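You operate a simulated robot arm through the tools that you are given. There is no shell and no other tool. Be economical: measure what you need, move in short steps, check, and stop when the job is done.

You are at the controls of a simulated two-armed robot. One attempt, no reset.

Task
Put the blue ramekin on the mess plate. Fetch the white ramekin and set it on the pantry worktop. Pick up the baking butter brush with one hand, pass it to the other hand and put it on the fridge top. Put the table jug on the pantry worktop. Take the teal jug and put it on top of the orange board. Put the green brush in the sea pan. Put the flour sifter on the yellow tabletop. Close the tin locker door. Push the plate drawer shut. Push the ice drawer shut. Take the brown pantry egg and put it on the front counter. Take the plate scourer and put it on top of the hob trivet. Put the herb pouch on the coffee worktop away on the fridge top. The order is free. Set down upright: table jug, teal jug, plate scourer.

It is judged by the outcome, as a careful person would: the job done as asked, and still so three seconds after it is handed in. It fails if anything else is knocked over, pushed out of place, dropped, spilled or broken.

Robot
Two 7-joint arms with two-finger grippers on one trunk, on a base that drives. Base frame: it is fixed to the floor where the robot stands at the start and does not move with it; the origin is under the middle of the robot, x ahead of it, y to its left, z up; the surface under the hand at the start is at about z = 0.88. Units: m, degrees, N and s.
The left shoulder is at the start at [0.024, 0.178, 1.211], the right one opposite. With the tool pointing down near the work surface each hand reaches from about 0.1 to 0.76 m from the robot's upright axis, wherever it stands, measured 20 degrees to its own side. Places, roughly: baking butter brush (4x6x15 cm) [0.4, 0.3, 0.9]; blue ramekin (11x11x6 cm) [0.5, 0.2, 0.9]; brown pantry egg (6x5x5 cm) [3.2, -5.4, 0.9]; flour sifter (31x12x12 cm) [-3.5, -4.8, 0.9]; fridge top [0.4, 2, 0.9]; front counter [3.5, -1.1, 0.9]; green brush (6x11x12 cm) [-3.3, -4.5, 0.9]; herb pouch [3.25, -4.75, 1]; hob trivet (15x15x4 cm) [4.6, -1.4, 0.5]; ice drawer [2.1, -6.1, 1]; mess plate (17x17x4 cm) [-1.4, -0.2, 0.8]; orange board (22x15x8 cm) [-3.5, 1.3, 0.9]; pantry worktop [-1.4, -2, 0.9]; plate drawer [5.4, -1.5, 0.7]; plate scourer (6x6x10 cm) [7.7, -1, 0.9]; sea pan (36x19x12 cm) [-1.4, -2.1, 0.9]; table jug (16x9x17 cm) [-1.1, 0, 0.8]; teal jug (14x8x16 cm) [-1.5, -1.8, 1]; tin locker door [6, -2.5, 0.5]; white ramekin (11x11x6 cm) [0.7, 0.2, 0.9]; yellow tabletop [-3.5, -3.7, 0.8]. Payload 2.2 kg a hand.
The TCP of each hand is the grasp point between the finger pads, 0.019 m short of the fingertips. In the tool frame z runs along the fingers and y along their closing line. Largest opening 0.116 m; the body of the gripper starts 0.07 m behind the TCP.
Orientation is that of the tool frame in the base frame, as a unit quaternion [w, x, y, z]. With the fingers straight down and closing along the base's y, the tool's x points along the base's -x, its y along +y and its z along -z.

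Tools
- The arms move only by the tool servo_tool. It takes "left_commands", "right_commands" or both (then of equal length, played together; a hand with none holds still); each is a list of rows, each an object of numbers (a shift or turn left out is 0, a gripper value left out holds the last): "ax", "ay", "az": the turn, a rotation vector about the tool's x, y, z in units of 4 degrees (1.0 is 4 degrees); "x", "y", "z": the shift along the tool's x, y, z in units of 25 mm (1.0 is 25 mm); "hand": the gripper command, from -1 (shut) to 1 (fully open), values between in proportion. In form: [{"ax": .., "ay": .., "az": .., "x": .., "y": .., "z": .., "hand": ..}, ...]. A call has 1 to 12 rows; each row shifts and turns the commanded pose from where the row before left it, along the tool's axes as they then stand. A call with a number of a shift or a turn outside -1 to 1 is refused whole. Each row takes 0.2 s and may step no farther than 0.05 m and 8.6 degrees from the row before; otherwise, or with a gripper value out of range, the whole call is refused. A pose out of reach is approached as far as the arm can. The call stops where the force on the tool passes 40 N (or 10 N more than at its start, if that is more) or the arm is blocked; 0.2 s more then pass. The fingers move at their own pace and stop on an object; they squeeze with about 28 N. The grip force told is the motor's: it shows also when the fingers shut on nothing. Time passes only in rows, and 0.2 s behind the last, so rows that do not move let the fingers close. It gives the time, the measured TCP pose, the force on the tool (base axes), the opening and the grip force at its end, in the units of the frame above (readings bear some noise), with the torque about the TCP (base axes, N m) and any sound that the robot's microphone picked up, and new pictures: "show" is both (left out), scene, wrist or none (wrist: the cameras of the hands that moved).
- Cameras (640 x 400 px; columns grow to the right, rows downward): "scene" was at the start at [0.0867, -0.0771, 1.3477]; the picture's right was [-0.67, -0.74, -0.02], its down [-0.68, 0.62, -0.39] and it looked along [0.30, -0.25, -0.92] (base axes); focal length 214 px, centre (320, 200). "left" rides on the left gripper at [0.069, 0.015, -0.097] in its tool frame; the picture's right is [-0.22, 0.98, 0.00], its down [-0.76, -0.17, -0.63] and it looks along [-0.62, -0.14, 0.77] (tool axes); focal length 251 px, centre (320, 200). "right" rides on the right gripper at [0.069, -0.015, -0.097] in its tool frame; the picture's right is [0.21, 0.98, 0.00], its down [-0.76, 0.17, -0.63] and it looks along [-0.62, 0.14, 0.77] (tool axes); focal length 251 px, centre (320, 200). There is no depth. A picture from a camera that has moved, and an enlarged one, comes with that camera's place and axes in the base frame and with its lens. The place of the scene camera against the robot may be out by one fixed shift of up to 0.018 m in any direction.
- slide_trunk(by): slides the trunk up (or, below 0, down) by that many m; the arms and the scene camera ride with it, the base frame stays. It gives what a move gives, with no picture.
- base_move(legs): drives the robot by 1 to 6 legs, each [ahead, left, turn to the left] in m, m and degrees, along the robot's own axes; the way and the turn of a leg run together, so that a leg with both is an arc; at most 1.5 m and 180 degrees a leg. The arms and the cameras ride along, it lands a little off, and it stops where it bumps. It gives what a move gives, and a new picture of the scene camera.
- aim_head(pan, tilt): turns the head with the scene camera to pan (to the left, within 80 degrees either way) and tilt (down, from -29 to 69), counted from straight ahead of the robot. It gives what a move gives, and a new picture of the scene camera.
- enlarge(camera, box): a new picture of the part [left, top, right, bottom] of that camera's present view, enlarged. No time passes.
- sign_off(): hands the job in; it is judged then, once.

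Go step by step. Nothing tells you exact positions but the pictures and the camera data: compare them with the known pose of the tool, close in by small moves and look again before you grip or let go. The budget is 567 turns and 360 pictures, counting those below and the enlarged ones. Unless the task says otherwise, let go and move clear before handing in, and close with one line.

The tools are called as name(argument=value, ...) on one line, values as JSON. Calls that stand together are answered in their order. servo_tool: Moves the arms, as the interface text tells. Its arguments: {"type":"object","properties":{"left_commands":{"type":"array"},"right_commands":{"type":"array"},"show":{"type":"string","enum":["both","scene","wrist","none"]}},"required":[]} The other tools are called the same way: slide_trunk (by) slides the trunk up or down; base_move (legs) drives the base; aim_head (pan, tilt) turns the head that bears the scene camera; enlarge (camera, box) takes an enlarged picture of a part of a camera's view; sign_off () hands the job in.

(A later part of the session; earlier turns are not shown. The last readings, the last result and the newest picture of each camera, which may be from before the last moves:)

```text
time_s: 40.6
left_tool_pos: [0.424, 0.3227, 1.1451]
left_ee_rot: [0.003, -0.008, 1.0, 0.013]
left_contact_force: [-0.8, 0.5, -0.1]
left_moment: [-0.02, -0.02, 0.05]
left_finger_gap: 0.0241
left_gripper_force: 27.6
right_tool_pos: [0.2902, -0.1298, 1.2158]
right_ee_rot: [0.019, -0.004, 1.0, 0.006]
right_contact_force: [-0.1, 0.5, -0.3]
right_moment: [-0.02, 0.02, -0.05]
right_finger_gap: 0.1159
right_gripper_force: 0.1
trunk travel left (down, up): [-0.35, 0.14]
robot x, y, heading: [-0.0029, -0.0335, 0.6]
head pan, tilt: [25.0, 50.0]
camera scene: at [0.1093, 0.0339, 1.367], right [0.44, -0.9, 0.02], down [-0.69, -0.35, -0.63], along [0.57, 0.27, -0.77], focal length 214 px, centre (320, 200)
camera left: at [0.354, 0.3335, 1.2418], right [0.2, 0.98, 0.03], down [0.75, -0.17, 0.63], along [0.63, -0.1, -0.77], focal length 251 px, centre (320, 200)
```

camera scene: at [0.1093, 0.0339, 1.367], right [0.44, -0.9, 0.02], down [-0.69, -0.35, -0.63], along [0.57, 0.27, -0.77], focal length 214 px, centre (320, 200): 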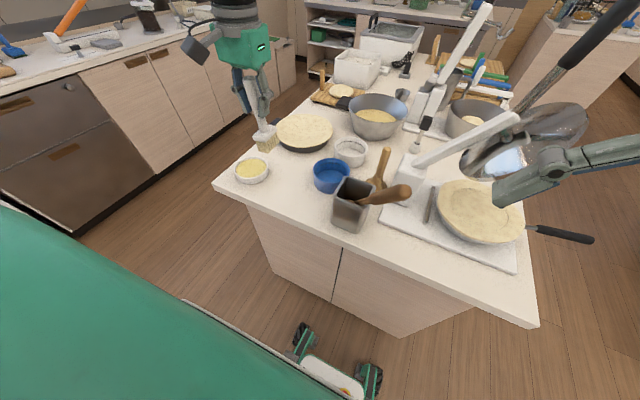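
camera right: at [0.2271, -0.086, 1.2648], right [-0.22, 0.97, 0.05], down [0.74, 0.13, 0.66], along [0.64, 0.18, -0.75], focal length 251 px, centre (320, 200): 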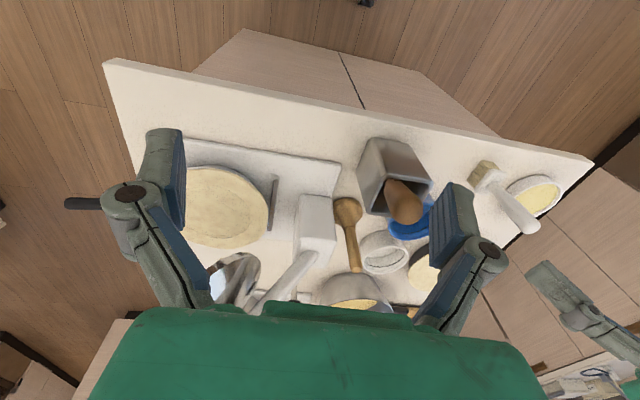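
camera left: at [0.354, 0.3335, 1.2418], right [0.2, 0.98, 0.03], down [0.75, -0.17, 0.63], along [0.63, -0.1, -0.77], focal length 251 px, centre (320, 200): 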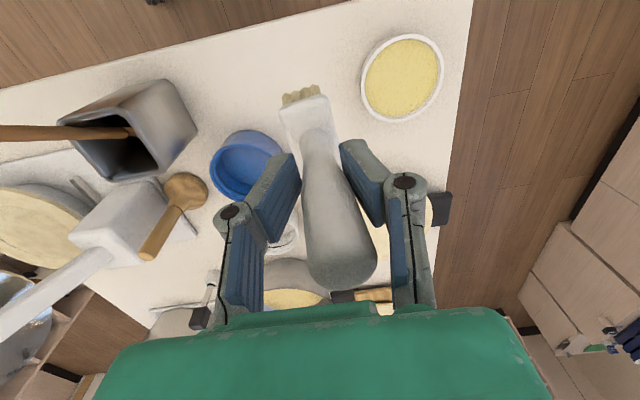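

The brush is held and lifted clear. I back away, turn left toward the fridge side, and look there.

base_move(legs=[[-0.25, 0, 0], [0, 0, 90], [0.6, 0, 0]])

aim_head(pan=0, tilt=35)

```text
time_s: 49.3
left_tool_pos: [-0.6068, 0.9962, 1.146]
left_ee_rot: [0.011, 0.713, -0.701, -0.014]
left_contact_force: [0.0, -0.6, -1.2]
left_moment: [-0.07, 0.03, -0.01]
left_finger_gap: 0.0244
left_gripper_force: 27.7
right_tool_pos: [-0.1512, 0.8633, 1.2149]
right_ee_rot: [-0.004, 0.708, -0.706, -0.02]
right_contact_force: [-1.1, 0.2, 0.1]
right_moment: [0.01, 0.0, 0.01]
right_finger_gap: 0.1161
right_gripper_force: 0.0
trunk travel left (down, up): [-0.35, 0.14]
robot x, y, heading: [-0.2567, 0.5673, 90.8]
head pan, tilt: [25.0, 50.0]
camera scene: at [-0.2601, 0.6885, 1.3673], right [0.9, 0.44, -0.02], down [0.32, -0.69, -0.65], along [-0.3, 0.57, -0.76], focal length 214 px, centre (320, 200)
```

scene: 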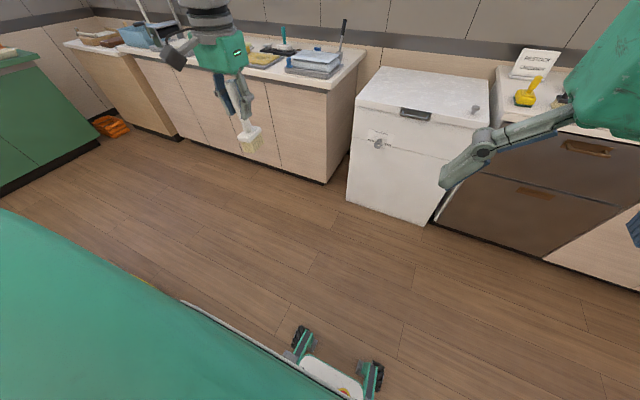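

```text
time_s: 50.2
left_tool_pos: [-0.6211, 0.9893, 1.1387]
left_ee_rot: [0.008, 0.716, -0.698, -0.008]
left_contact_force: [-0.1, -1.9, -2.6]
left_moment: [0.06, -0.01, -0.02]
left_finger_gap: 0.0242
left_gripper_force: 27.8
right_tool_pos: [-0.1657, 0.8609, 1.2157]
right_ee_rot: [-0.008, 0.708, -0.706, -0.016]
right_contact_force: [-0.5, 0.5, -0.4]
right_moment: [-0.08, -0.04, 0.01]
right_finger_gap: 0.1159
right_gripper_force: 0.0
trunk travel left (down, up): [-0.35, 0.14]
robot x, y, heading: [-0.251, 0.5624, 91.3]
head pan, tilt: [0.0, 35.0]
camera scene: at [-0.213, 0.7119, 1.3863], right [1.0, 0.02, -0.03], down [-0.01, -0.58, -0.81], along [-0.04, 0.81, -0.58], focal length 214 px, centre (320, 200)
```

scene: 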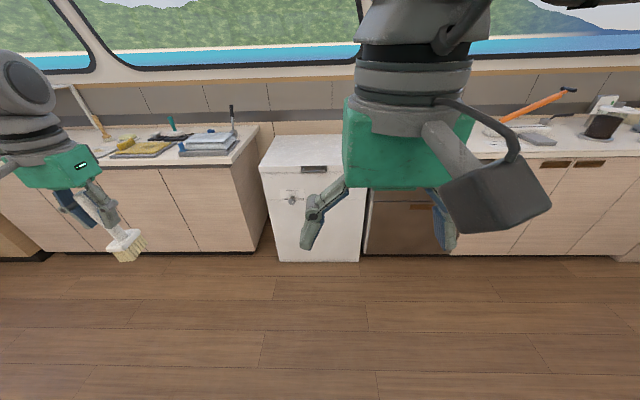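

The fridge top is the worktop ahead over the dark drawers, slightly right. Now I prepare the hand-over: bring the left hand to the middle, ahead of the robot.

servo_tool(left_commands=[{"x": -0.4, "y": -0.9}, {"x": -0.4, "y": -0.9}, {"x": -0.4, "y": -0.9}, {"x": -0.4, "y": -0.9}, {"x": -0.4, "y": -0.9}, {"x": -0.4, "y": -0.9}, {"x": -0.4, "y": -0.9}, {"x": -0.4, "y": -0.9}, {"x": -0.4, "y": -0.9}, {"x": -0.4, "y": -0.9}, {"x": -0.4, "y": -0.9}, {"x": -0.4, "y": -0.9}], right_commands=[{"y": -0.3, "z": -0.2}, {"y": -0.3, "z": -0.2}, {"y": -0.3, "z": -0.2}, {"y": -0.3, "z": -0.2}, {"y": -0.3, "z": -0.2}, {"y": -0.3, "z": -0.2}, {"y": -0.3, "z": -0.2}, {"y": -0.3, "z": -0.2}, {"y": -0.3, "z": -0.2}, {"y": -0.3}, {"y": -0.3}, {"y": -0.3}], show="none")

servo_tool(left_commands=[{"ay": -1}, {"ay": -1}, {"ay": -1}, {"ay": -1}, {"ay": -1}, {"ay": -1}, {"ay": -1}, {"ay": -1}, {"ay": -1}, {"ay": -1}, {"ay": -1}, {"ay": -1}], show="scene")

```text
time_s: 53.0
left_tool_pos: [-0.3645, 1.1096, 1.1366]
left_ee_rot: [-0.003, 0.714, -0.7, -0.002]
left_contact_force: [-0.3, 0.1, -0.5]
left_moment: [-0.03, -0.05, 0.0]
left_finger_gap: 0.0239
left_gripper_force: 27.9
right_tool_pos: [-0.0915, 0.8533, 1.2662]
right_ee_rot: [-0.018, 0.708, -0.706, -0.01]
right_contact_force: [-0.7, -0.5, 0.6]
right_moment: [0.01, -0.06, 0.01]
right_finger_gap: 0.116
right_gripper_force: 0.0
trunk travel left (down, up): [-0.35, 0.14]
robot x, y, heading: [-0.2401, 0.5707, 91.3]
head pan, tilt: [0.0, 35.0]
stopped in row 12 (left hand): the arm was blocked; the commanded pose is now the measured one
```

```text
time_s: 55.8
left_tool_pos: [-0.4097, 1.1025, 1.1397]
left_ee_rot: [-0.261, 0.676, -0.642, -0.252]
left_contact_force: [-2.9, 0.2, -1.5]
left_moment: [-0.11, -0.11, -0.08]
left_finger_gap: 0.024
left_gripper_force: 27.6
left hand out of reach, approached as far as the arm can: row 11, 12
right_tool_pos: [-0.138, 0.8475, 1.2744]
right_ee_rot: [-0.032, 0.708, -0.705, 0.002]
right_contact_force: [-2.0, -0.8, -0.5]
right_moment: [0.05, -0.14, 0.0]
right_finger_gap: 0.116
right_gripper_force: 0.1
trunk travel left (down, up): [-0.35, 0.14]
robot x, y, heading: [-0.2392, 0.5681, 91.3]
head pan, tilt: [0.0, 35.0]
stopped in row 12 (left hand): the arm was blocked; the commanded pose is now the measured one
camera scene: at [-0.2636, 0.7015, 1.3897], right [1.0, 0.03, 0.01], down [0.03, -0.58, -0.82], along [-0.01, 0.82, -0.58], focal length 214 px, centre (320, 200)
```

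scene: 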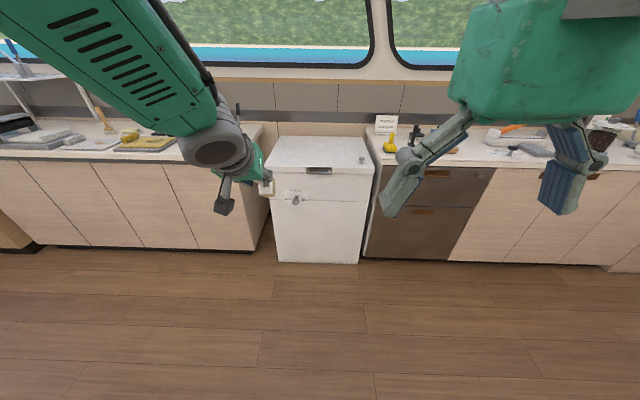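

Pitching forward runs out of the left wrist's range at about 43°. I undo it and instead turn the left hand so it points to the right, with the brush head toward the right hand.

servo_tool(left_commands=[{"ay": 0.96}, {"ay": 0.96}, {"ay": 0.96}, {"ay": 0.96}, {"ay": 0.96}, {"ay": 0.96}, {"ay": 0.96}, {"ay": 0.96}, {"ay": 0.96}, {"ay": 0.96}, {"ay": 0.96}], right_commands=[{"az": -1}, {"az": -1}, {"az": -1}, {"az": -1}, {"az": -1}, {"az": -1}, {"az": -1}, {"az": -1}, {"az": -1}, {"az": -1}, {"az": -1}], show="none")

servo_tool(left_commands=[{"ax": 1, "y": 0.3}, {"ax": 1, "y": 0.3}, {"ax": 1}, {"ax": 1}, {"ax": 1}, {"ax": 1}, {"ax": 1}, {"ax": 1}, {"ax": 1}, {"ax": 1}, {"ax": 1}], right_commands=[{"az": -1}, {"az": -1}, {"az": -1}, {"az": -1}, {"az": -1}, {"az": -1}, {"az": -1}, {"az": -1}, {"az": -1}, {"az": -1}, {"az": -1}], show="scene")

```text
time_s: 58.4
left_tool_pos: [-0.383, 1.0986, 1.1429]
left_ee_rot: [-0.011, 0.718, -0.696, 0.002]
left_contact_force: [-0.6, -0.9, -1.3]
left_moment: [0.05, -0.02, 0.01]
left_finger_gap: 0.024
left_gripper_force: 27.8
right_tool_pos: [-0.1098, 0.8431, 1.273]
right_ee_rot: [-0.027, 0.92, -0.391, 0.008]
right_contact_force: [-1.0, -0.9, 0.1]
right_moment: [0.02, -0.04, 0.01]
right_finger_gap: 0.1161
right_gripper_force: 0.1
trunk travel left (down, up): [-0.35, 0.14]
robot x, y, heading: [-0.2266, 0.5693, 91.7]
head pan, tilt: [0.0, 35.0]
stopped in row 11 (left hand): the arm was blocked; the commanded pose is now the measured one
```

```text
time_s: 61.0
left_tool_pos: [-0.3583, 1.0972, 1.1442]
left_ee_rot: [-0.27, 0.661, -0.652, 0.256]
left_contact_force: [0.0, -0.6, -1.6]
left_moment: [0.0, 0.06, 0.03]
left_finger_gap: 0.0243
left_gripper_force: 28.1
right_tool_pos: [-0.069, 0.8459, 1.271]
right_ee_rot: [-0.021, 1.0, -0.021, 0.006]
right_contact_force: [-0.4, -0.1, -0.5]
right_moment: [-0.01, -0.02, 0.01]
right_finger_gap: 0.1161
right_gripper_force: 0.0
trunk travel left (down, up): [-0.35, 0.14]
robot x, y, heading: [-0.215, 0.5683, 91.4]
head pan, tilt: [0.0, 35.0]
stopped in row 11 (left hand): the arm was blocked; the commanded pose is now the measured one
camera scene: at [-0.1892, 0.7058, 1.389], right [1.0, 0.03, -0.02], down [0.0, -0.58, -0.82], along [-0.03, 0.82, -0.58], focal length 214 px, centre (320, 200)
```

scene: 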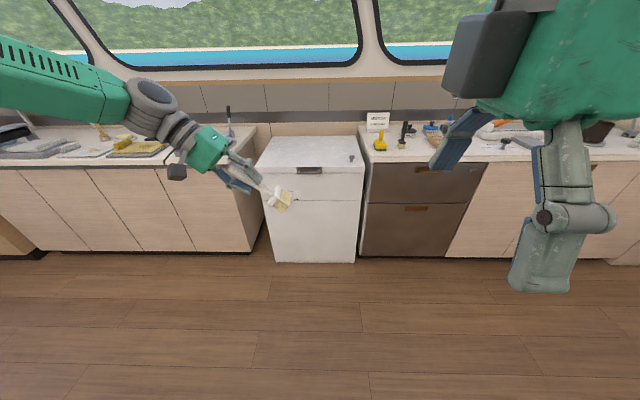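

Both turns work. I finish rotating the left hand to point right.

servo_tool(left_commands=[{"ax": 1}, {"ax": 1}, {"ax": 1}, {"ax": 1}, {"ax": 1}, {"ax": 1}, {"ax": 1}, {"ax": 1}, {"ax": 1}, {"ax": 1}, {"ax": 1}], show="scene")

```text
time_s: 63.6
left_tool_pos: [-0.3285, 1.093, 1.1498]
left_ee_rot: [0.495, -0.509, 0.516, -0.479]
left_contact_force: [0.2, -0.3, -0.5]
left_moment: [0.0, 0.1, 0.03]
left_finger_gap: 0.0243
left_gripper_force: 28.2
right_tool_pos: [-0.0388, 0.843, 1.2693]
right_ee_rot: [-0.023, 0.999, -0.023, -0.002]
right_contact_force: [-0.9, -0.4, 0.3]
right_moment: [-0.03, 0.01, 0.02]
right_finger_gap: 0.116
right_gripper_force: 0.0
trunk travel left (down, up): [-0.35, 0.14]
robot x, y, heading: [-0.207, 0.5676, 91.9]
head pan, tilt: [0.0, 35.0]
stopped in row 11 (left hand): the arm was blocked; the commanded pose is now the measured one
camera scene: at [-0.1753, 0.7045, 1.3892], right [1.0, 0.02, -0.02], down [-0.01, -0.58, -0.82], along [-0.03, 0.82, -0.58], focal length 214 px, centre (320, 200)
```

scene: 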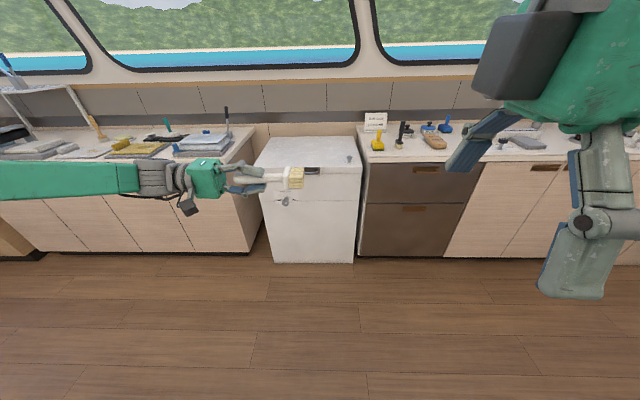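

The brush is level, head toward the right. I bring the open right hand above the brush head.

servo_tool(right_commands=[{"x": -0.9, "y": -1}, {"x": -0.9, "y": -1}, {"x": -0.9, "y": -1}, {"x": -0.9, "y": -1}, {"x": -0.9, "y": -1}, {"x": -0.9, "y": -1}, {"x": -0.9, "y": -1}, {"x": -0.9, "y": -1}, {"x": -0.9, "y": -1}, {"x": -0.9, "y": -1}], show="both")

```text
time_s: 65.8
left_tool_pos: [-0.3612, 1.0942, 1.1445]
left_ee_rot: [0.502, -0.506, 0.507, -0.485]
left_contact_force: [-0.5, 1.2, -1.0]
left_moment: [0.0, 0.1, -0.03]
left_finger_gap: 0.0241
left_gripper_force: 28.2
right_tool_pos: [-0.2811, 0.9544, 1.2363]
right_ee_rot: [-0.024, 0.999, -0.023, 0.011]
right_contact_force: [1.3, -0.8, 0.1]
right_moment: [0.07, -0.02, 0.01]
right_finger_gap: 0.1163
right_gripper_force: 0.0
right hand out of reach, approached as far as the arm can: row 4, 5, 6, 7, 8, 9, 10
trunk travel left (down, up): [-0.35, 0.14]
robot x, y, heading: [-0.2081, 0.5673, 91.6]
head pan, tilt: [0.0, 35.0]
camera scene: at [-0.2477, 0.7043, 1.3888], right [1.0, 0.03, 0.03], down [0.04, -0.58, -0.82], along [-0.01, 0.82, -0.58], focal length 214 px, centre (320, 200)
camera right: at [-0.2148, 0.9622, 1.3364], right [0.17, -0.98, -0.04], down [-0.78, -0.16, 0.61], along [-0.61, -0.07, -0.79], focal length 251 px, centre (320, 200)
```

scene: 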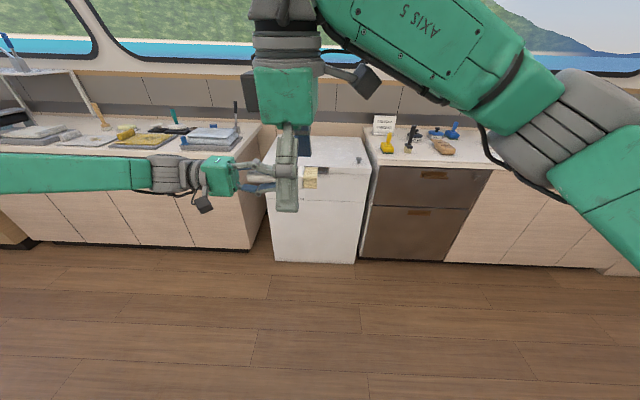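
right: 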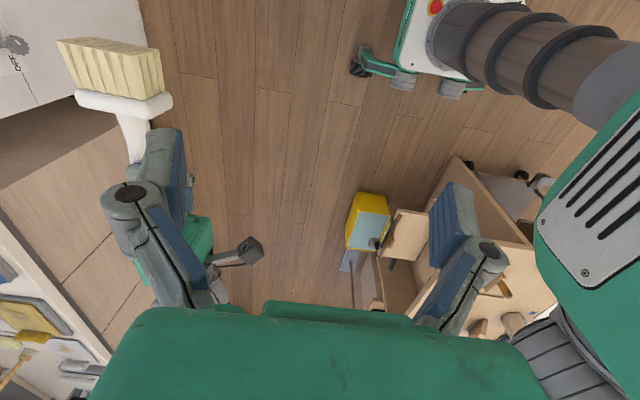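

The right arm runs out of reach that far ahead, so I bring both hands 20 cm back toward the robot together.

servo_tool(left_commands=[{"x": 0.8}, {"x": 0.8}, {"x": 0.8}, {"x": 0.8}, {"x": 0.8}, {"x": 0.8}, {"x": 0.8}, {"x": 0.8}, {"x": 0.8}, {"x": 0.8}], right_commands=[{"y": 0.8}, {"y": 0.8}, {"y": 0.8}, {"y": 0.8}, {"y": 0.8}, {"y": 0.8}, {"y": 0.8}, {"y": 0.8}, {"y": 0.8}, {"y": 0.8}], show="both")

```text
time_s: 68.0
left_tool_pos: [-0.3301, 0.89, 1.1471]
left_ee_rot: [0.497, -0.51, 0.513, -0.48]
left_contact_force: [0.3, -1.1, -1.8]
left_moment: [-0.03, 0.09, 0.03]
left_finger_gap: 0.0242
left_gripper_force: 27.9
right_tool_pos: [-0.2606, 0.7598, 1.2311]
right_ee_rot: [-0.022, 0.999, -0.028, 0.0]
right_contact_force: [0.2, -1.0, 0.1]
right_moment: [0.12, 0.02, 0.0]
right_finger_gap: 0.1163
right_gripper_force: 0.1
trunk travel left (down, up): [-0.35, 0.14]
robot x, y, heading: [-0.2027, 0.5697, 91.5]
head pan, tilt: [0.0, 35.0]
camera scene: at [-0.2015, 0.7009, 1.3992], right [0.97, 0.24, -0.02], down [0.1, -0.47, -0.87], along [-0.22, 0.85, -0.48], focal length 214 px, centre (320, 200)
camera right: at [-0.191, 0.7667, 1.3281], right [0.16, -0.99, -0.04], down [-0.76, -0.15, 0.63], along [-0.62, -0.07, -0.78], focal length 251 px, centre (320, 200)
camera left: at [-0.4262, 0.8195, 1.1346], right [-0.05, 0.24, -0.97], down [-0.63, 0.74, 0.21], along [0.77, 0.62, 0.11], focal length 251 px, centre (320, 200)
```

scene: 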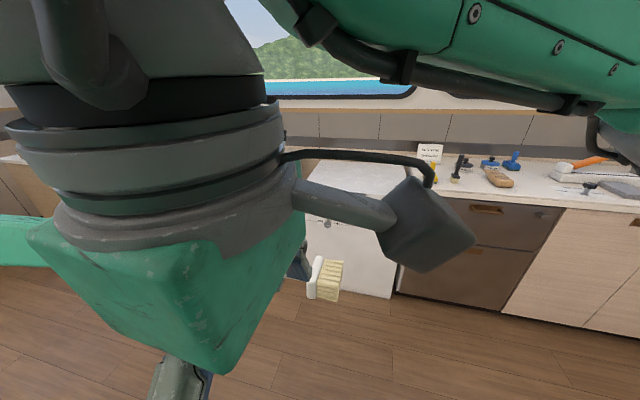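
right: 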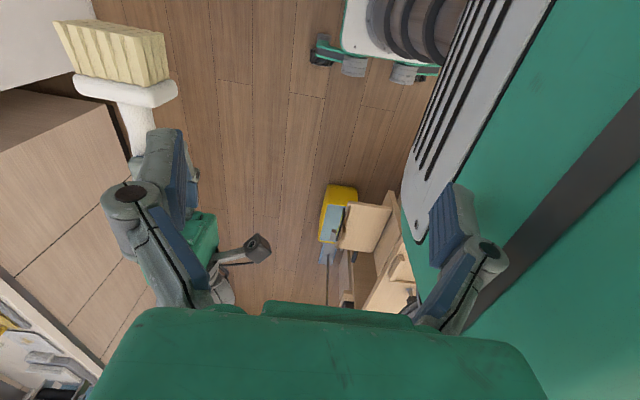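
left: 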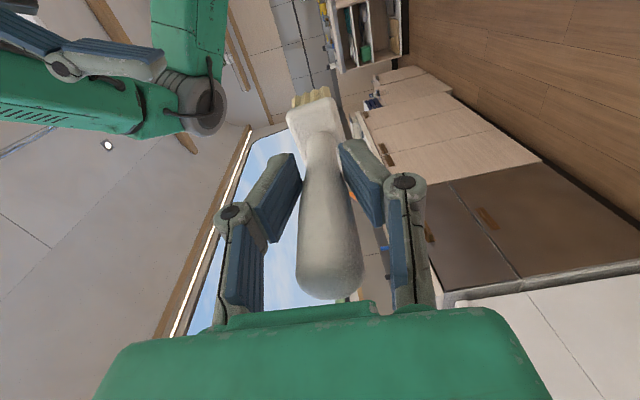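

The right wrist brushed the head, so I move the right hand forward over the brush head now (13 cm).

servo_tool(right_commands=[{"y": -0.8}, {"y": -0.8}, {"y": -0.9}, {"y": -0.9}, {"y": -0.9}, {"y": -0.9, "x": -0.2}], show="both")

```text
time_s: 69.4
left_tool_pos: [-0.3274, 0.8925, 1.1459]
left_ee_rot: [0.494, -0.51, 0.515, -0.481]
left_contact_force: [-0.1, -0.4, -1.2]
left_moment: [-0.03, 0.11, 0.03]
left_finger_gap: 0.024
left_gripper_force: 27.5
right_tool_pos: [-0.257, 0.8912, 1.2355]
right_ee_rot: [-0.024, 0.999, -0.022, 0.001]
right_contact_force: [0.0, 0.5, 0.8]
right_moment: [-0.05, 0.02, 0.01]
right_finger_gap: 0.1161
right_gripper_force: 0.0
trunk travel left (down, up): [-0.35, 0.14]
robot x, y, heading: [-0.2031, 0.5696, 91.5]
head pan, tilt: [0.0, 35.0]
camera scene: at [-0.2163, 0.7052, 1.3894], right [1.0, 0.03, 0.01], down [0.02, -0.58, -0.82], along [-0.02, 0.82, -0.58], focal length 214 px, centre (320, 200)
camera right: at [-0.1878, 0.898, 1.3333], right [0.17, -0.98, -0.04], down [-0.76, -0.16, 0.62], along [-0.62, -0.07, -0.78], focal length 251 px, centre (320, 200)
```

scene: 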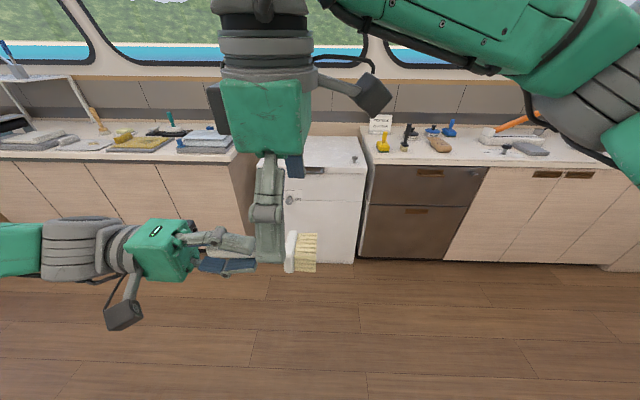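
right: 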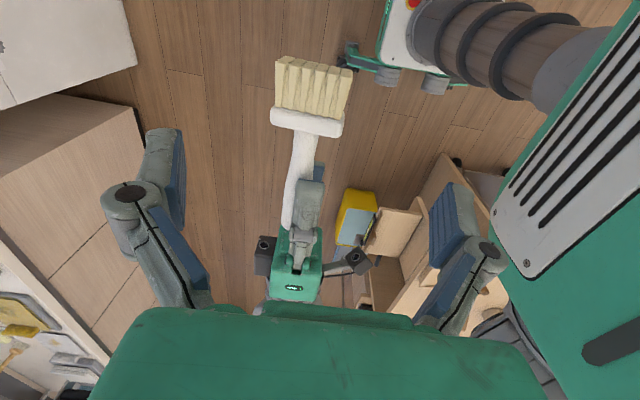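

The brush head lies centred between the right fingers. I lower the right hand 8.5 cm and close on the white head.

servo_tool(right_commands=[{"z": 0.7, "x": -0.1, "y": -0.12}, {"z": 0.7, "x": -0.1, "y": -0.12}, {"z": 0.7, "x": -0.1, "y": -0.12}, {"z": 0.7}, {"z": 0.6}], show="wrist")

```text
time_s: 70.6
left_tool_pos: [-0.325, 0.8921, 1.1462]
left_ee_rot: [0.496, -0.51, 0.515, -0.479]
left_contact_force: [0.6, -0.3, -1.7]
left_moment: [-0.02, 0.09, 0.01]
left_finger_gap: 0.0239
left_gripper_force: 28.3
right_tool_pos: [-0.2629, 0.9013, 1.1521]
right_ee_rot: [-0.022, 0.999, -0.024, -0.001]
right_contact_force: [0.9, 1.2, 0.1]
right_moment: [-0.08, 0.05, 0.0]
right_finger_gap: 0.1159
right_gripper_force: 0.0
trunk travel left (down, up): [-0.35, 0.14]
robot x, y, heading: [-0.2002, 0.5675, 91.8]
head pan, tilt: [0.0, 35.0]
camera right: at [-0.1932, 0.9087, 1.2492], right [0.17, -0.98, -0.04], down [-0.76, -0.16, 0.63], along [-0.62, -0.07, -0.78], focal length 251 px, centre (320, 200)
```

right: 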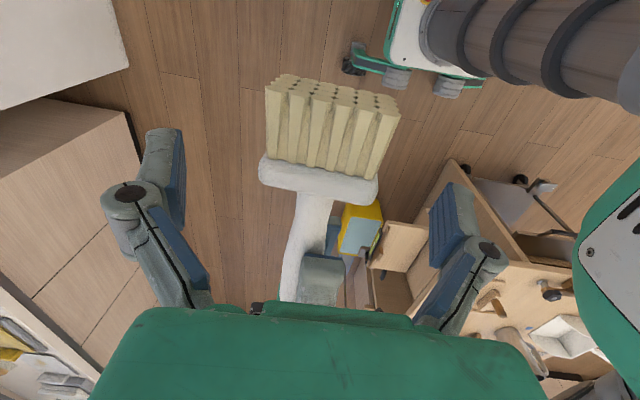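

The right fingers straddle the white head bar. Close the right hand.

servo_tool(right_commands=[{"hand": -0.2}, {"hand": -0.5}, {"hand": -1}, {"hand": -1}], show="wrist")

```text
time_s: 71.6
left_tool_pos: [-0.3627, 0.8908, 1.143]
left_ee_rot: [0.503, -0.505, 0.506, -0.486]
left_contact_force: [-2.5, -7.1, -4.4]
left_moment: [0.24, 0.21, -0.86]
left_finger_gap: 0.024
left_gripper_force: 28.1
right_tool_pos: [-0.301, 0.8996, 1.151]
right_ee_rot: [-0.026, 0.999, -0.021, 0.014]
right_contact_force: [1.8, 7.3, 3.3]
right_moment: [-0.19, 0.04, 0.43]
right_finger_gap: 0.0555
right_gripper_force: 27.6
trunk travel left (down, up): [-0.35, 0.14]
robot x, y, heading: [-0.2087, 0.5639, 91.7]
head pan, tilt: [0.0, 35.0]
camera right: at [-0.2341, 0.907, 1.2497], right [0.17, -0.98, -0.04], down [-0.78, -0.16, 0.6], along [-0.6, -0.07, -0.8], focal length 251 px, centre (320, 200)
```

right: 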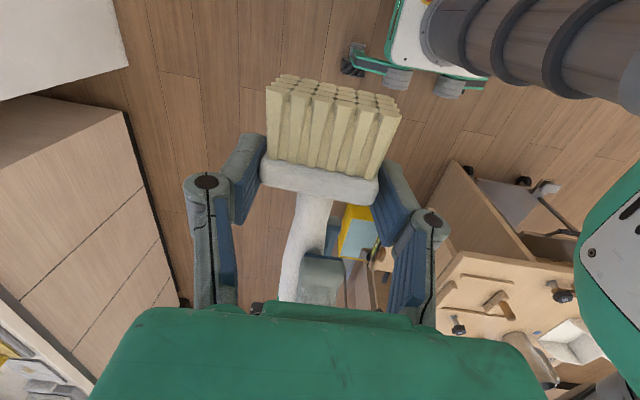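

The right hand holds the head (gap 55 mm). Open the left hand and withdraw it to the left.

servo_tool(left_commands=[{"hand": 0}, {"hand": 0.6}, {"hand": 0.6}, {"z": -0.8}, {"z": -0.8}, {"z": -0.8}, {"z": -0.8}, {"z": -0.8}, {"z": -0.8}, {"z": -0.8}], show="scene")

```text
time_s: 74.0
left_tool_pos: [-0.4267, 0.8872, 1.1592]
left_ee_rot: [0.486, -0.515, 0.524, -0.473]
left_contact_force: [1.3, -0.8, -0.4]
left_moment: [0.05, 0.02, 0.03]
left_finger_gap: 0.0927
left_gripper_force: 0.1
right_tool_pos: [-0.2239, 0.9007, 1.1531]
right_ee_rot: [-0.023, 0.999, -0.025, -0.015]
right_contact_force: [1.5, -0.1, -2.2]
right_moment: [-0.07, 0.16, 0.0]
right_finger_gap: 0.0537
right_gripper_force: 27.7
trunk travel left (down, up): [-0.35, 0.14]
robot x, y, heading: [-0.1969, 0.5659, 91.4]
head pan, tilt: [0.0, 35.0]
stopped in row 10 (left hand): the arm was blocked; the commanded pose is now the measured one
camera scene: at [-0.1666, 0.7038, 1.3894], right [1.0, 0.02, -0.02], down [-0.01, -0.58, -0.82], along [-0.03, 0.82, -0.58], focal length 214 px, centre (320, 200)
```

scene: 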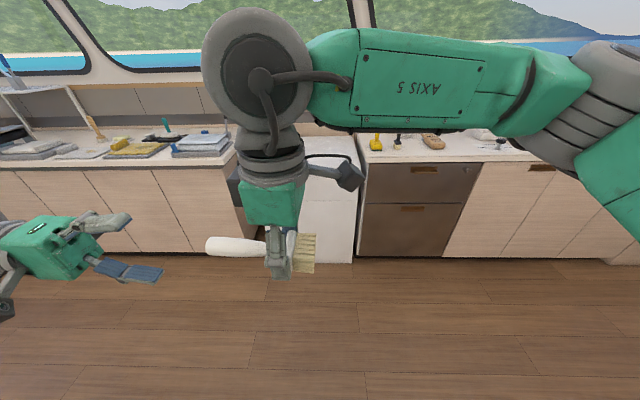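

Hand-over done. I drive toward the fridge (front edge about y = 1.77, x 0.03–0.62).

base_move(legs=[[0.66, -0.45, 0]])

aim_head(pan=15, tilt=45)

```text
time_s: 78.3
left_tool_pos: [0.0187, 1.5742, 1.1596]
left_ee_rot: [0.481, -0.51, 0.53, -0.476]
left_contact_force: [1.0, -0.3, 0.2]
left_moment: [-0.03, 0.03, 0.01]
left_finger_gap: 0.0925
left_gripper_force: 0.0
right_tool_pos: [0.2218, 1.5838, 1.1561]
right_ee_rot: [-0.023, 0.999, -0.034, -0.015]
right_contact_force: [1.2, 0.2, -0.7]
right_moment: [-0.03, 0.11, 0.02]
right_finger_gap: 0.0532
right_gripper_force: 28.4
trunk travel left (down, up): [-0.35, 0.14]
robot x, y, heading: [0.2428, 1.2479, 90.4]
head pan, tilt: [0.0, 35.0]
camera scene: at [0.2755, 1.386, 1.3894], right [1.0, 0.01, -0.03], down [-0.02, -0.58, -0.82], along [-0.02, 0.82, -0.58], focal length 214 px, centre (320, 200)
```

scene: 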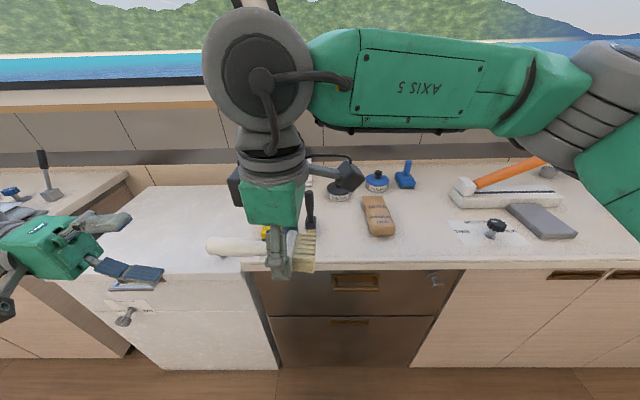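

```text
time_s: 79.1
left_tool_pos: [0.0204, 1.5718, 1.1592]
left_ee_rot: [0.482, -0.507, 0.531, -0.477]
left_contact_force: [0.1, -1.6, 0.6]
left_moment: [-0.03, 0.05, 0.06]
left_finger_gap: 0.0929
left_gripper_force: 0.1
right_tool_pos: [0.2232, 1.5832, 1.1556]
right_ee_rot: [-0.025, 0.999, -0.034, -0.013]
right_contact_force: [1.2, 0.4, -0.7]
right_moment: [-0.05, 0.07, 0.01]
right_finger_gap: 0.0537
right_gripper_force: 28.5
trunk travel left (down, up): [-0.35, 0.14]
robot x, y, heading: [0.2473, 1.2529, 90.5]
head pan, tilt: [15.0, 45.0]
camera scene: at [0.2463, 1.3769, 1.3753], right [0.96, 0.27, -0.02], down [0.18, -0.68, -0.71], along [-0.2, 0.68, -0.71], focal length 214 px, centre (320, 200)
```

scene: 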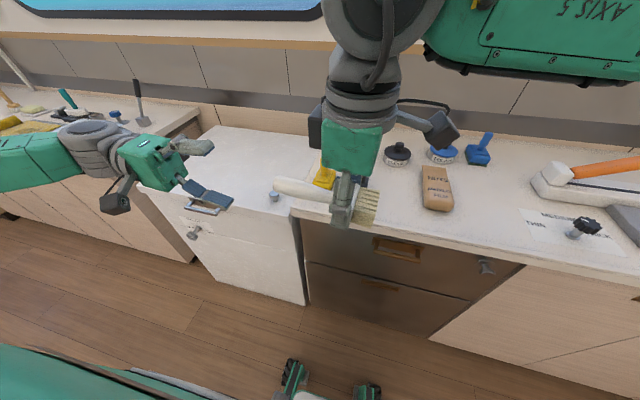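

The sway is small now. Free strip on the fridge top is along the front edge, about x 0.2–0.4, y 1.80–1.92. I move the right hand over it.

servo_tool(right_commands=[{"x": 0.4, "y": -0.9, "z": 0.3}, {"x": 0.4, "y": -0.9, "z": 0.3}, {"x": 0.4, "y": -0.9, "z": 0.3}, {"x": 0.4, "y": -0.9, "z": 0.3}, {"x": 0.4, "y": -0.9, "z": 0.3}, {"x": 0.4, "y": -0.9, "z": 0.3}, {"x": 0.4, "y": -0.9, "z": 0.3}, {"x": 0.4, "y": -0.9, "z": 0.3}, {"x": 0.4, "y": -0.9, "z": 0.3}, {"x": 0.4, "y": -0.9, "z": 0.3}, {"x": 0.4, "y": -0.9, "z": 0.3}, {"x": 0.4, "y": -0.9, "z": 0.3}], show="both")

```text
time_s: 81.9
left_tool_pos: [0.0067, 1.5683, 1.1567]
left_ee_rot: [0.487, -0.504, 0.528, -0.48]
left_contact_force: [0.2, 0.1, -0.1]
left_moment: [0.02, -0.04, 0.05]
left_finger_gap: 0.093
left_gripper_force: 0.0
right_tool_pos: [0.2482, 1.653, 1.1333]
right_ee_rot: [-0.026, 0.999, -0.036, -0.007]
right_contact_force: [0.0, 0.4, -1.3]
right_moment: [-0.02, 0.02, 0.02]
right_finger_gap: 0.0534
right_gripper_force: 27.7
right hand out of reach, approached as far as the arm can: row 4, 5, 6, 7, 8, 9, 10, 11, 12
trunk travel left (down, up): [-0.35, 0.14]
robot x, y, heading: [0.2488, 1.2527, 90.3]
head pan, tilt: [15.0, 45.0]
stopped in row 12 (right hand): the arm was blocked; the commanded pose is now the measured one
camera scene: at [0.2357, 1.3762, 1.3752], right [0.96, 0.27, -0.01], down [0.18, -0.68, -0.71], along [-0.19, 0.68, -0.71], focal length 214 px, centre (320, 200)
camera right: at [0.3194, 1.658, 1.2304], right [0.14, -0.99, -0.05], down [-0.76, -0.14, 0.64], along [-0.64, -0.05, -0.77], focal length 251 px, centre (320, 200)
```

scene: 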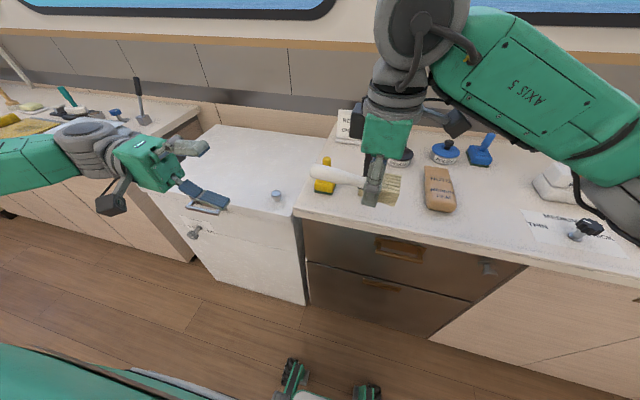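
right: 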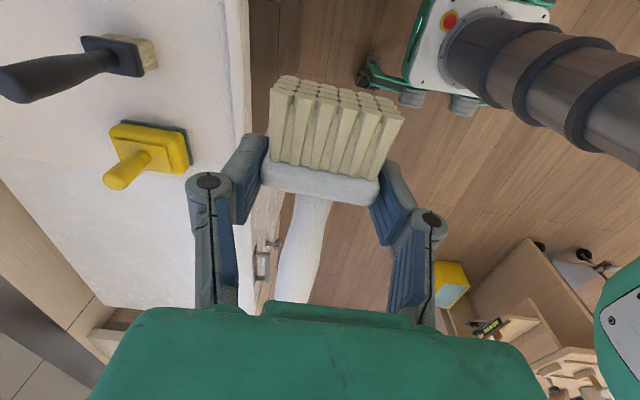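

The yawed right arm cannot reach farther ahead. I turn the right hand back to its normal yaw, so the brush lies pointing away from me, and check.

servo_tool(right_commands=[{"az": 1}, {"az": 1}, {"az": 1}, {"az": 1}, {"az": 1}, {"az": 1}, {"az": 1}, {"az": 1}, {"az": 1}, {"az": 1}, {"az": 1}], show="none")

servo_tool(right_commands=[{"az": 1}, {"az": 1}, {"az": 1}, {"az": 1}, {"az": 1}, {"az": 1}, {"az": 1}, {"az": 1}, {"az": 1}, {"az": 1}, {"az": 1}], show="scene")

```text
time_s: 84.3
left_tool_pos: [0.0163, 1.569, 1.1586]
left_ee_rot: [0.483, -0.505, 0.531, -0.479]
left_contact_force: [-0.3, 0.6, 0.0]
left_moment: [-0.02, 0.04, 0.03]
left_finger_gap: 0.0927
left_gripper_force: 0.0
right_tool_pos: [0.2591, 1.6533, 1.1333]
right_ee_rot: [-0.019, 0.912, -0.409, -0.019]
right_contact_force: [-0.1, 1.2, -1.3]
right_moment: [-0.05, 0.05, 0.01]
right_finger_gap: 0.0535
right_gripper_force: 28.1
trunk travel left (down, up): [-0.35, 0.14]
robot x, y, heading: [0.2507, 1.2494, 90.5]
head pan, tilt: [15.0, 45.0]
```

```text
time_s: 86.7
left_tool_pos: [-0.0006, 1.5684, 1.1565]
left_ee_rot: [0.488, -0.503, 0.527, -0.481]
left_contact_force: [-0.2, 1.1, 0.0]
left_moment: [-0.06, 0.0, 0.0]
left_finger_gap: 0.0929
left_gripper_force: 0.2
right_tool_pos: [0.2416, 1.6528, 1.134]
right_ee_rot: [0.016, -0.693, 0.72, 0.021]
right_contact_force: [0.2, 0.4, -1.1]
right_moment: [0.0, 0.0, 0.0]
right_finger_gap: 0.0533
right_gripper_force: 27.9
trunk travel left (down, up): [-0.35, 0.14]
robot x, y, heading: [0.2491, 1.2502, 90.3]
head pan, tilt: [15.0, 45.0]
camera scene: at [0.2139, 1.3764, 1.3747], right [0.96, 0.27, 0.01], down [0.2, -0.68, -0.7], along [-0.18, 0.68, -0.71], focal length 214 px, centre (320, 200)
```

scene: 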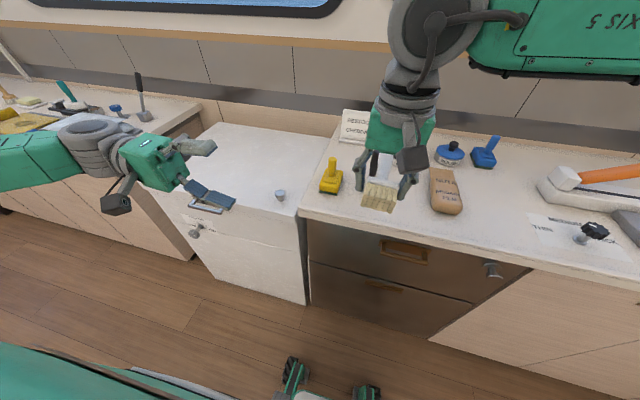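

Now the brush points away from the robot. I move the right hand above the free strip at about [0.36, 1.825] and partly down.

servo_tool(right_commands=[{"y": -0.46, "x": -0.69, "z": 0.5}, {"y": -0.46, "x": -0.69, "z": 0.5}, {"y": -0.46, "x": -0.69, "z": 0.5}, {"y": -0.46, "x": -0.69, "z": 0.5}, {"y": -0.46, "x": -0.69, "z": 0.5}, {"y": -0.46, "x": -0.69, "z": 0.5}, {"y": -0.46, "x": -0.69, "z": 0.5}, {"y": -0.46, "x": -0.69, "z": 0.5}, {"y": -0.46, "x": -0.69, "z": 0.5}, {"y": -0.46, "x": -0.69, "z": 0.5}], show="both")

```text
time_s: 88.9
left_tool_pos: [0.0027, 1.5703, 1.1556]
left_ee_rot: [0.486, -0.504, 0.528, -0.481]
left_contact_force: [-0.1, 0.2, 0.3]
left_moment: [0.02, -0.02, -0.01]
left_finger_gap: 0.0928
left_gripper_force: 0.1
right_tool_pos: [0.3653, 1.8278, 1.0155]
right_ee_rot: [0.015, -0.694, 0.72, 0.022]
right_contact_force: [-0.2, 0.1, -0.7]
right_moment: [0.0, 0.05, 0.02]
right_finger_gap: 0.0533
right_gripper_force: 28.2
trunk travel left (down, up): [-0.35, 0.14]
robot x, y, heading: [0.2483, 1.2526, 90.6]
head pan, tilt: [15.0, 45.0]
camera scene: at [0.227, 1.3781, 1.3748], right [0.96, 0.27, 0.0], down [0.19, -0.68, -0.7], along [-0.19, 0.68, -0.71], focal length 214 px, centre (320, 200)
camera right: at [0.378, 1.7543, 1.1091], right [-0.98, -0.18, 0.0], down [-0.13, 0.73, 0.67], along [-0.12, 0.66, -0.74], focal length 251 px, centre (320, 200)
```

scene: 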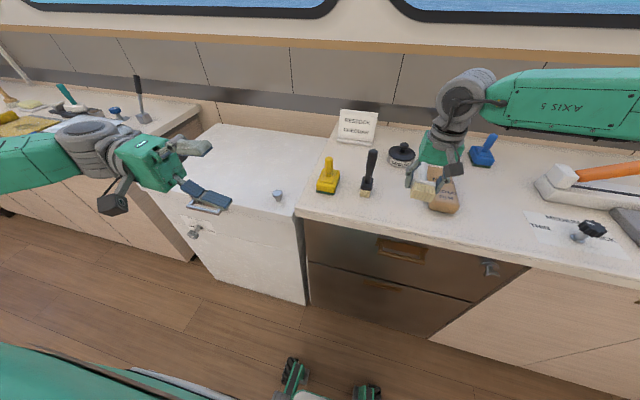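
right: 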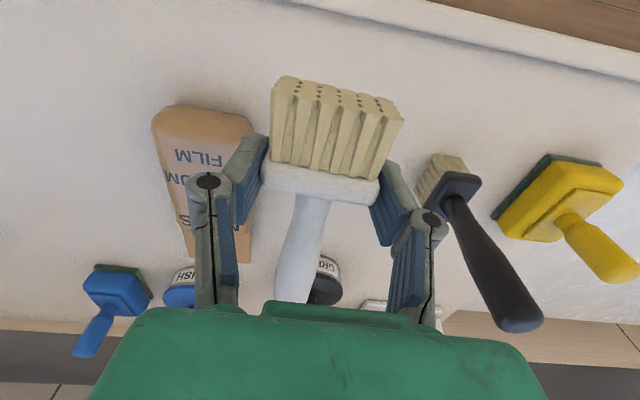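

The black brush stands near x 0.22 and the film box begins near x 0.415, so I centre at x ≈ 0.335 and lower.

servo_tool(right_commands=[{"y": 0.3}, {"y": 0.3}, {"y": 0.3, "z": 0.4}, {"y": 0.3, "z": 0.6}, {"z": 0.6}, {"z": 0.6}, {"z": 0.6}, {"z": 0.5}], show="both")

```text
time_s: 90.7
left_tool_pos: [0.0009, 1.5693, 1.1564]
left_ee_rot: [0.488, -0.503, 0.526, -0.481]
left_contact_force: [-0.2, 1.1, -0.2]
left_moment: [0.0, 0.02, 0.01]
left_finger_gap: 0.0928
left_gripper_force: 0.0
right_tool_pos: [0.3314, 1.8344, 0.9352]
right_ee_rot: [0.014, -0.694, 0.72, 0.021]
right_contact_force: [-0.4, -0.3, -0.7]
right_moment: [0.04, 0.01, 0.0]
right_finger_gap: 0.0533
right_gripper_force: 27.6
trunk travel left (down, up): [-0.35, 0.14]
robot x, y, heading: [0.2427, 1.2489, 90.8]
head pan, tilt: [15.0, 45.0]
camera scene: at [0.2232, 1.3776, 1.3748], right [0.96, 0.27, 0.0], down [0.19, -0.68, -0.7], along [-0.19, 0.68, -0.71], focal length 214 px, centre (320, 200)
camera right: at [0.3451, 1.7598, 1.0277], right [-0.98, -0.18, 0.0], down [-0.13, 0.73, 0.67], along [-0.12, 0.66, -0.74], focal length 251 px, centre (320, 200)
```

scene: 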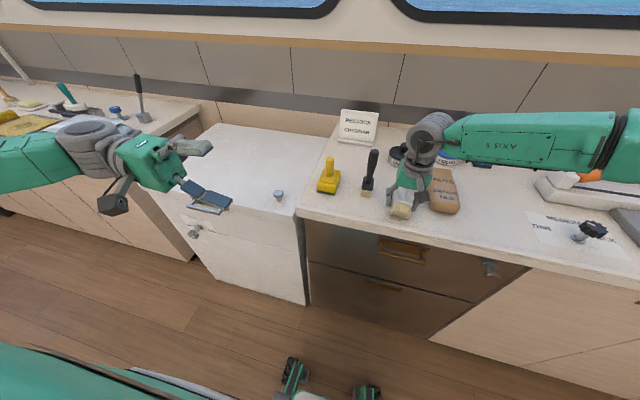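
right: 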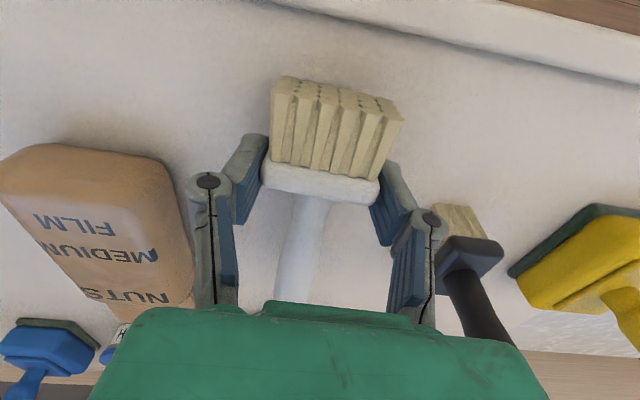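

Well centred and calm. I lower gently until contact.

servo_tool(right_commands=[{"z": 0.25}, {"z": 0.25}, {"z": 0.2}, {"z": 0.2}], show="none")

servo_tool(right_commands=[{"z": 0.15}, {"z": 0.15}], show="wrist")

```text
time_s: 91.7
left_tool_pos: [0.0025, 1.567, 1.1566]
left_ee_rot: [0.489, -0.503, 0.528, -0.48]
left_contact_force: [0.5, -0.5, -0.4]
left_moment: [0.01, 0.0, -0.06]
left_finger_gap: 0.0928
left_gripper_force: 0.0
right_tool_pos: [0.3311, 1.8349, 0.9195]
right_ee_rot: [0.015, -0.694, 0.72, 0.027]
right_contact_force: [-1.6, -9.1, 17.0]
right_moment: [-0.43, -0.57, -0.36]
right_finger_gap: 0.0533
right_gripper_force: 27.9
trunk travel left (down, up): [-0.35, 0.14]
robot x, y, heading: [0.2465, 1.2488, 90.4]
head pan, tilt: [15.0, 45.0]
stopped in row 4 (right hand): the force on the tool passed its limit at 43 N (the readings are from after the stop); the commanded pose is now the measured one
```

```text
time_s: 92.2
left_tool_pos: [0.0041, 1.5657, 1.1571]
left_ee_rot: [0.488, -0.504, 0.529, -0.478]
left_contact_force: [-1.1, 0.5, -0.3]
left_moment: [-0.01, 0.0, -0.06]
left_finger_gap: 0.093
left_gripper_force: 0.1
right_tool_pos: [0.3321, 1.8362, 0.9205]
right_ee_rot: [0.015, -0.694, 0.719, 0.031]
right_contact_force: [-3.9, -13.2, 21.6]
right_moment: [-0.51, -0.72, -0.47]
right_finger_gap: 0.0532
right_gripper_force: 27.8
trunk travel left (down, up): [-0.35, 0.14]
robot x, y, heading: [0.2462, 1.2519, 90.5]
head pan, tilt: [15.0, 45.0]
stopped in row 2 (right hand): the force on the tool passed its limit at 44 N (the readings are from after the stop); the commanded pose is now the measured one
camera right: at [0.3466, 1.7598, 1.0129], right [-0.98, -0.18, 0.01], down [-0.12, 0.72, 0.68], along [-0.13, 0.67, -0.73], focal length 251 px, centre (320, 200)
```

right: 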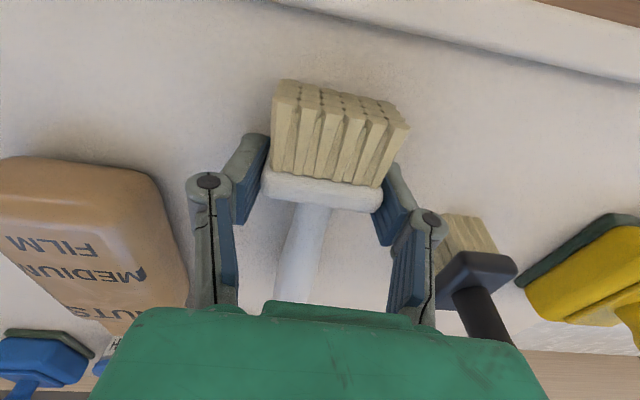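

The brush rests on the surface. I open the right fingers only slightly (black brush nearby) and lift.

servo_tool(right_commands=[{"z": -0.1}, {"hand": 0.0}, {"hand": 0.15}, {"hand": 0.15}, {"z": -0.4}, {"z": -0.6}, {"z": -0.8}, {"z": -0.8}, {"z": -0.8}, {"z": -0.8}], show="both")

```text
time_s: 94.4
left_tool_pos: [0.005, 1.5675, 1.1575]
left_ee_rot: [0.488, -0.502, 0.529, -0.48]
left_contact_force: [0.7, 0.6, -0.5]
left_moment: [0.01, -0.01, 0.02]
left_finger_gap: 0.0929
left_gripper_force: 0.1
right_tool_pos: [0.3348, 1.8299, 1.0263]
right_ee_rot: [0.017, -0.693, 0.72, 0.03]
right_contact_force: [0.3, -0.6, 0.1]
right_moment: [0.02, -0.01, 0.03]
right_finger_gap: 0.067
right_gripper_force: 0.0
trunk travel left (down, up): [-0.35, 0.14]
robot x, y, heading: [0.2469, 1.2521, 90.8]
head pan, tilt: [15.0, 45.0]
camera scene: at [0.222, 1.377, 1.375], right [0.96, 0.27, 0.0], down [0.19, -0.68, -0.7], along [-0.19, 0.68, -0.71], focal length 214 px, centre (320, 200)
camera right: at [0.3491, 1.754, 1.1189], right [-0.98, -0.18, 0.01], down [-0.13, 0.72, 0.68], along [-0.13, 0.67, -0.73], focal length 251 px, centre (320, 200)
```

scene: 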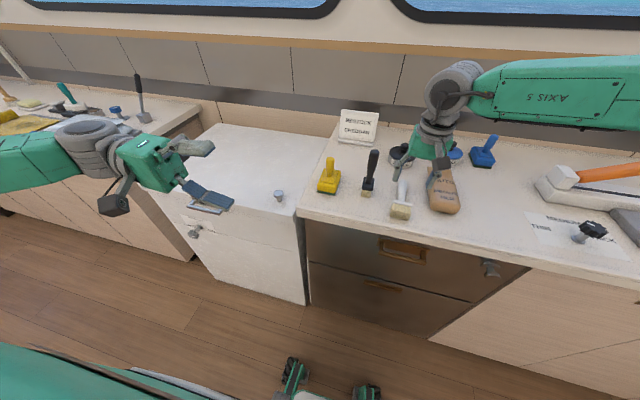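
right: 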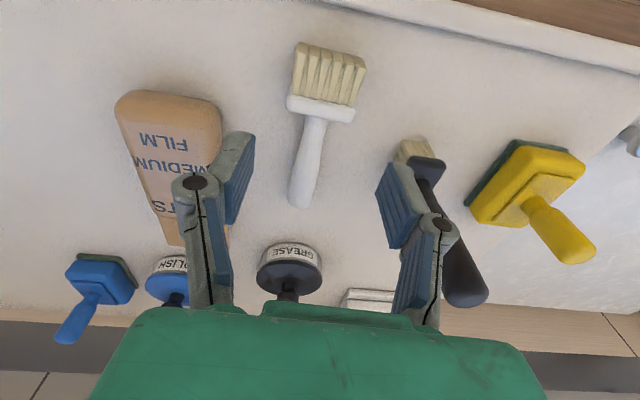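

The butter brush lies on the fridge top. I retract both hands and turn the left one back down.

servo_tool(left_commands=[{"ax": -1}, {"ax": -1}, {"ax": -1}, {"ax": -1}, {"ax": -1}, {"ax": -1}, {"ax": -1}, {"ax": -1}, {"ax": -1}, {"ax": -1}, {"ax": -1}], right_commands=[{"z": -1}, {"z": -1}, {"z": -1, "x": 0.5}, {"z": -1, "x": 1}, {"z": -1, "x": 1}, {"x": 1}, {"x": 1}, {"x": 1}, {"x": 1}, {"x": 1}, {"x": 1, "hand": 1}], show="none")

servo_tool(left_commands=[{"ax": -1, "hand": 1}, {"ax": -1}, {"ax": -1}, {"ax": -1}, {"ax": -1}, {"ax": -1}, {"ax": -1}, {"ax": -1}, {"ax": -1}, {"ax": -1}, {"ax": -1}], show="scene")

```text
time_s: 96.8
left_tool_pos: [0.0061, 1.5672, 1.1584]
left_ee_rot: [0.263, -0.649, 0.67, -0.246]
left_contact_force: [0.6, 0.3, -0.3]
left_moment: [0.01, -0.01, 0.02]
left_finger_gap: 0.0926
left_gripper_force: 0.1
right_tool_pos: [0.331, 1.6101, 1.1358]
right_ee_rot: [0.017, -0.693, 0.72, 0.031]
right_contact_force: [0.3, -0.3, 0.5]
right_moment: [0.0, -0.02, 0.0]
right_finger_gap: 0.116
right_gripper_force: 0.1
trunk travel left (down, up): [-0.35, 0.14]
robot x, y, heading: [0.2447, 1.2531, 90.5]
head pan, tilt: [15.0, 45.0]
```

```text
time_s: 99.2
left_tool_pos: [0.0071, 1.5672, 1.1583]
left_ee_rot: [0.0, -0.7, 0.714, 0.023]
left_contact_force: [0.4, 0.3, 1.1]
left_moment: [-0.01, -0.02, -0.04]
left_finger_gap: 0.116
left_gripper_force: 0.0
right_tool_pos: [0.3316, 1.6106, 1.1357]
right_ee_rot: [0.017, -0.693, 0.72, 0.03]
right_contact_force: [1.0, 0.0, 1.0]
right_moment: [0.02, 0.01, 0.01]
right_finger_gap: 0.1158
right_gripper_force: 0.1
trunk travel left (down, up): [-0.35, 0.14]
robot x, y, heading: [0.2493, 1.2545, 90.5]
head pan, tilt: [15.0, 45.0]
camera scene: at [0.2257, 1.3768, 1.375], right [0.96, 0.27, 0.0], down [0.19, -0.68, -0.7], along [-0.19, 0.68, -0.71], focal length 214 px, centre (320, 200)
```

scene: 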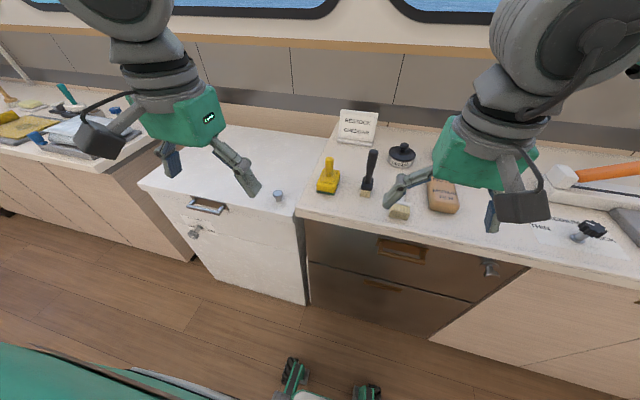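

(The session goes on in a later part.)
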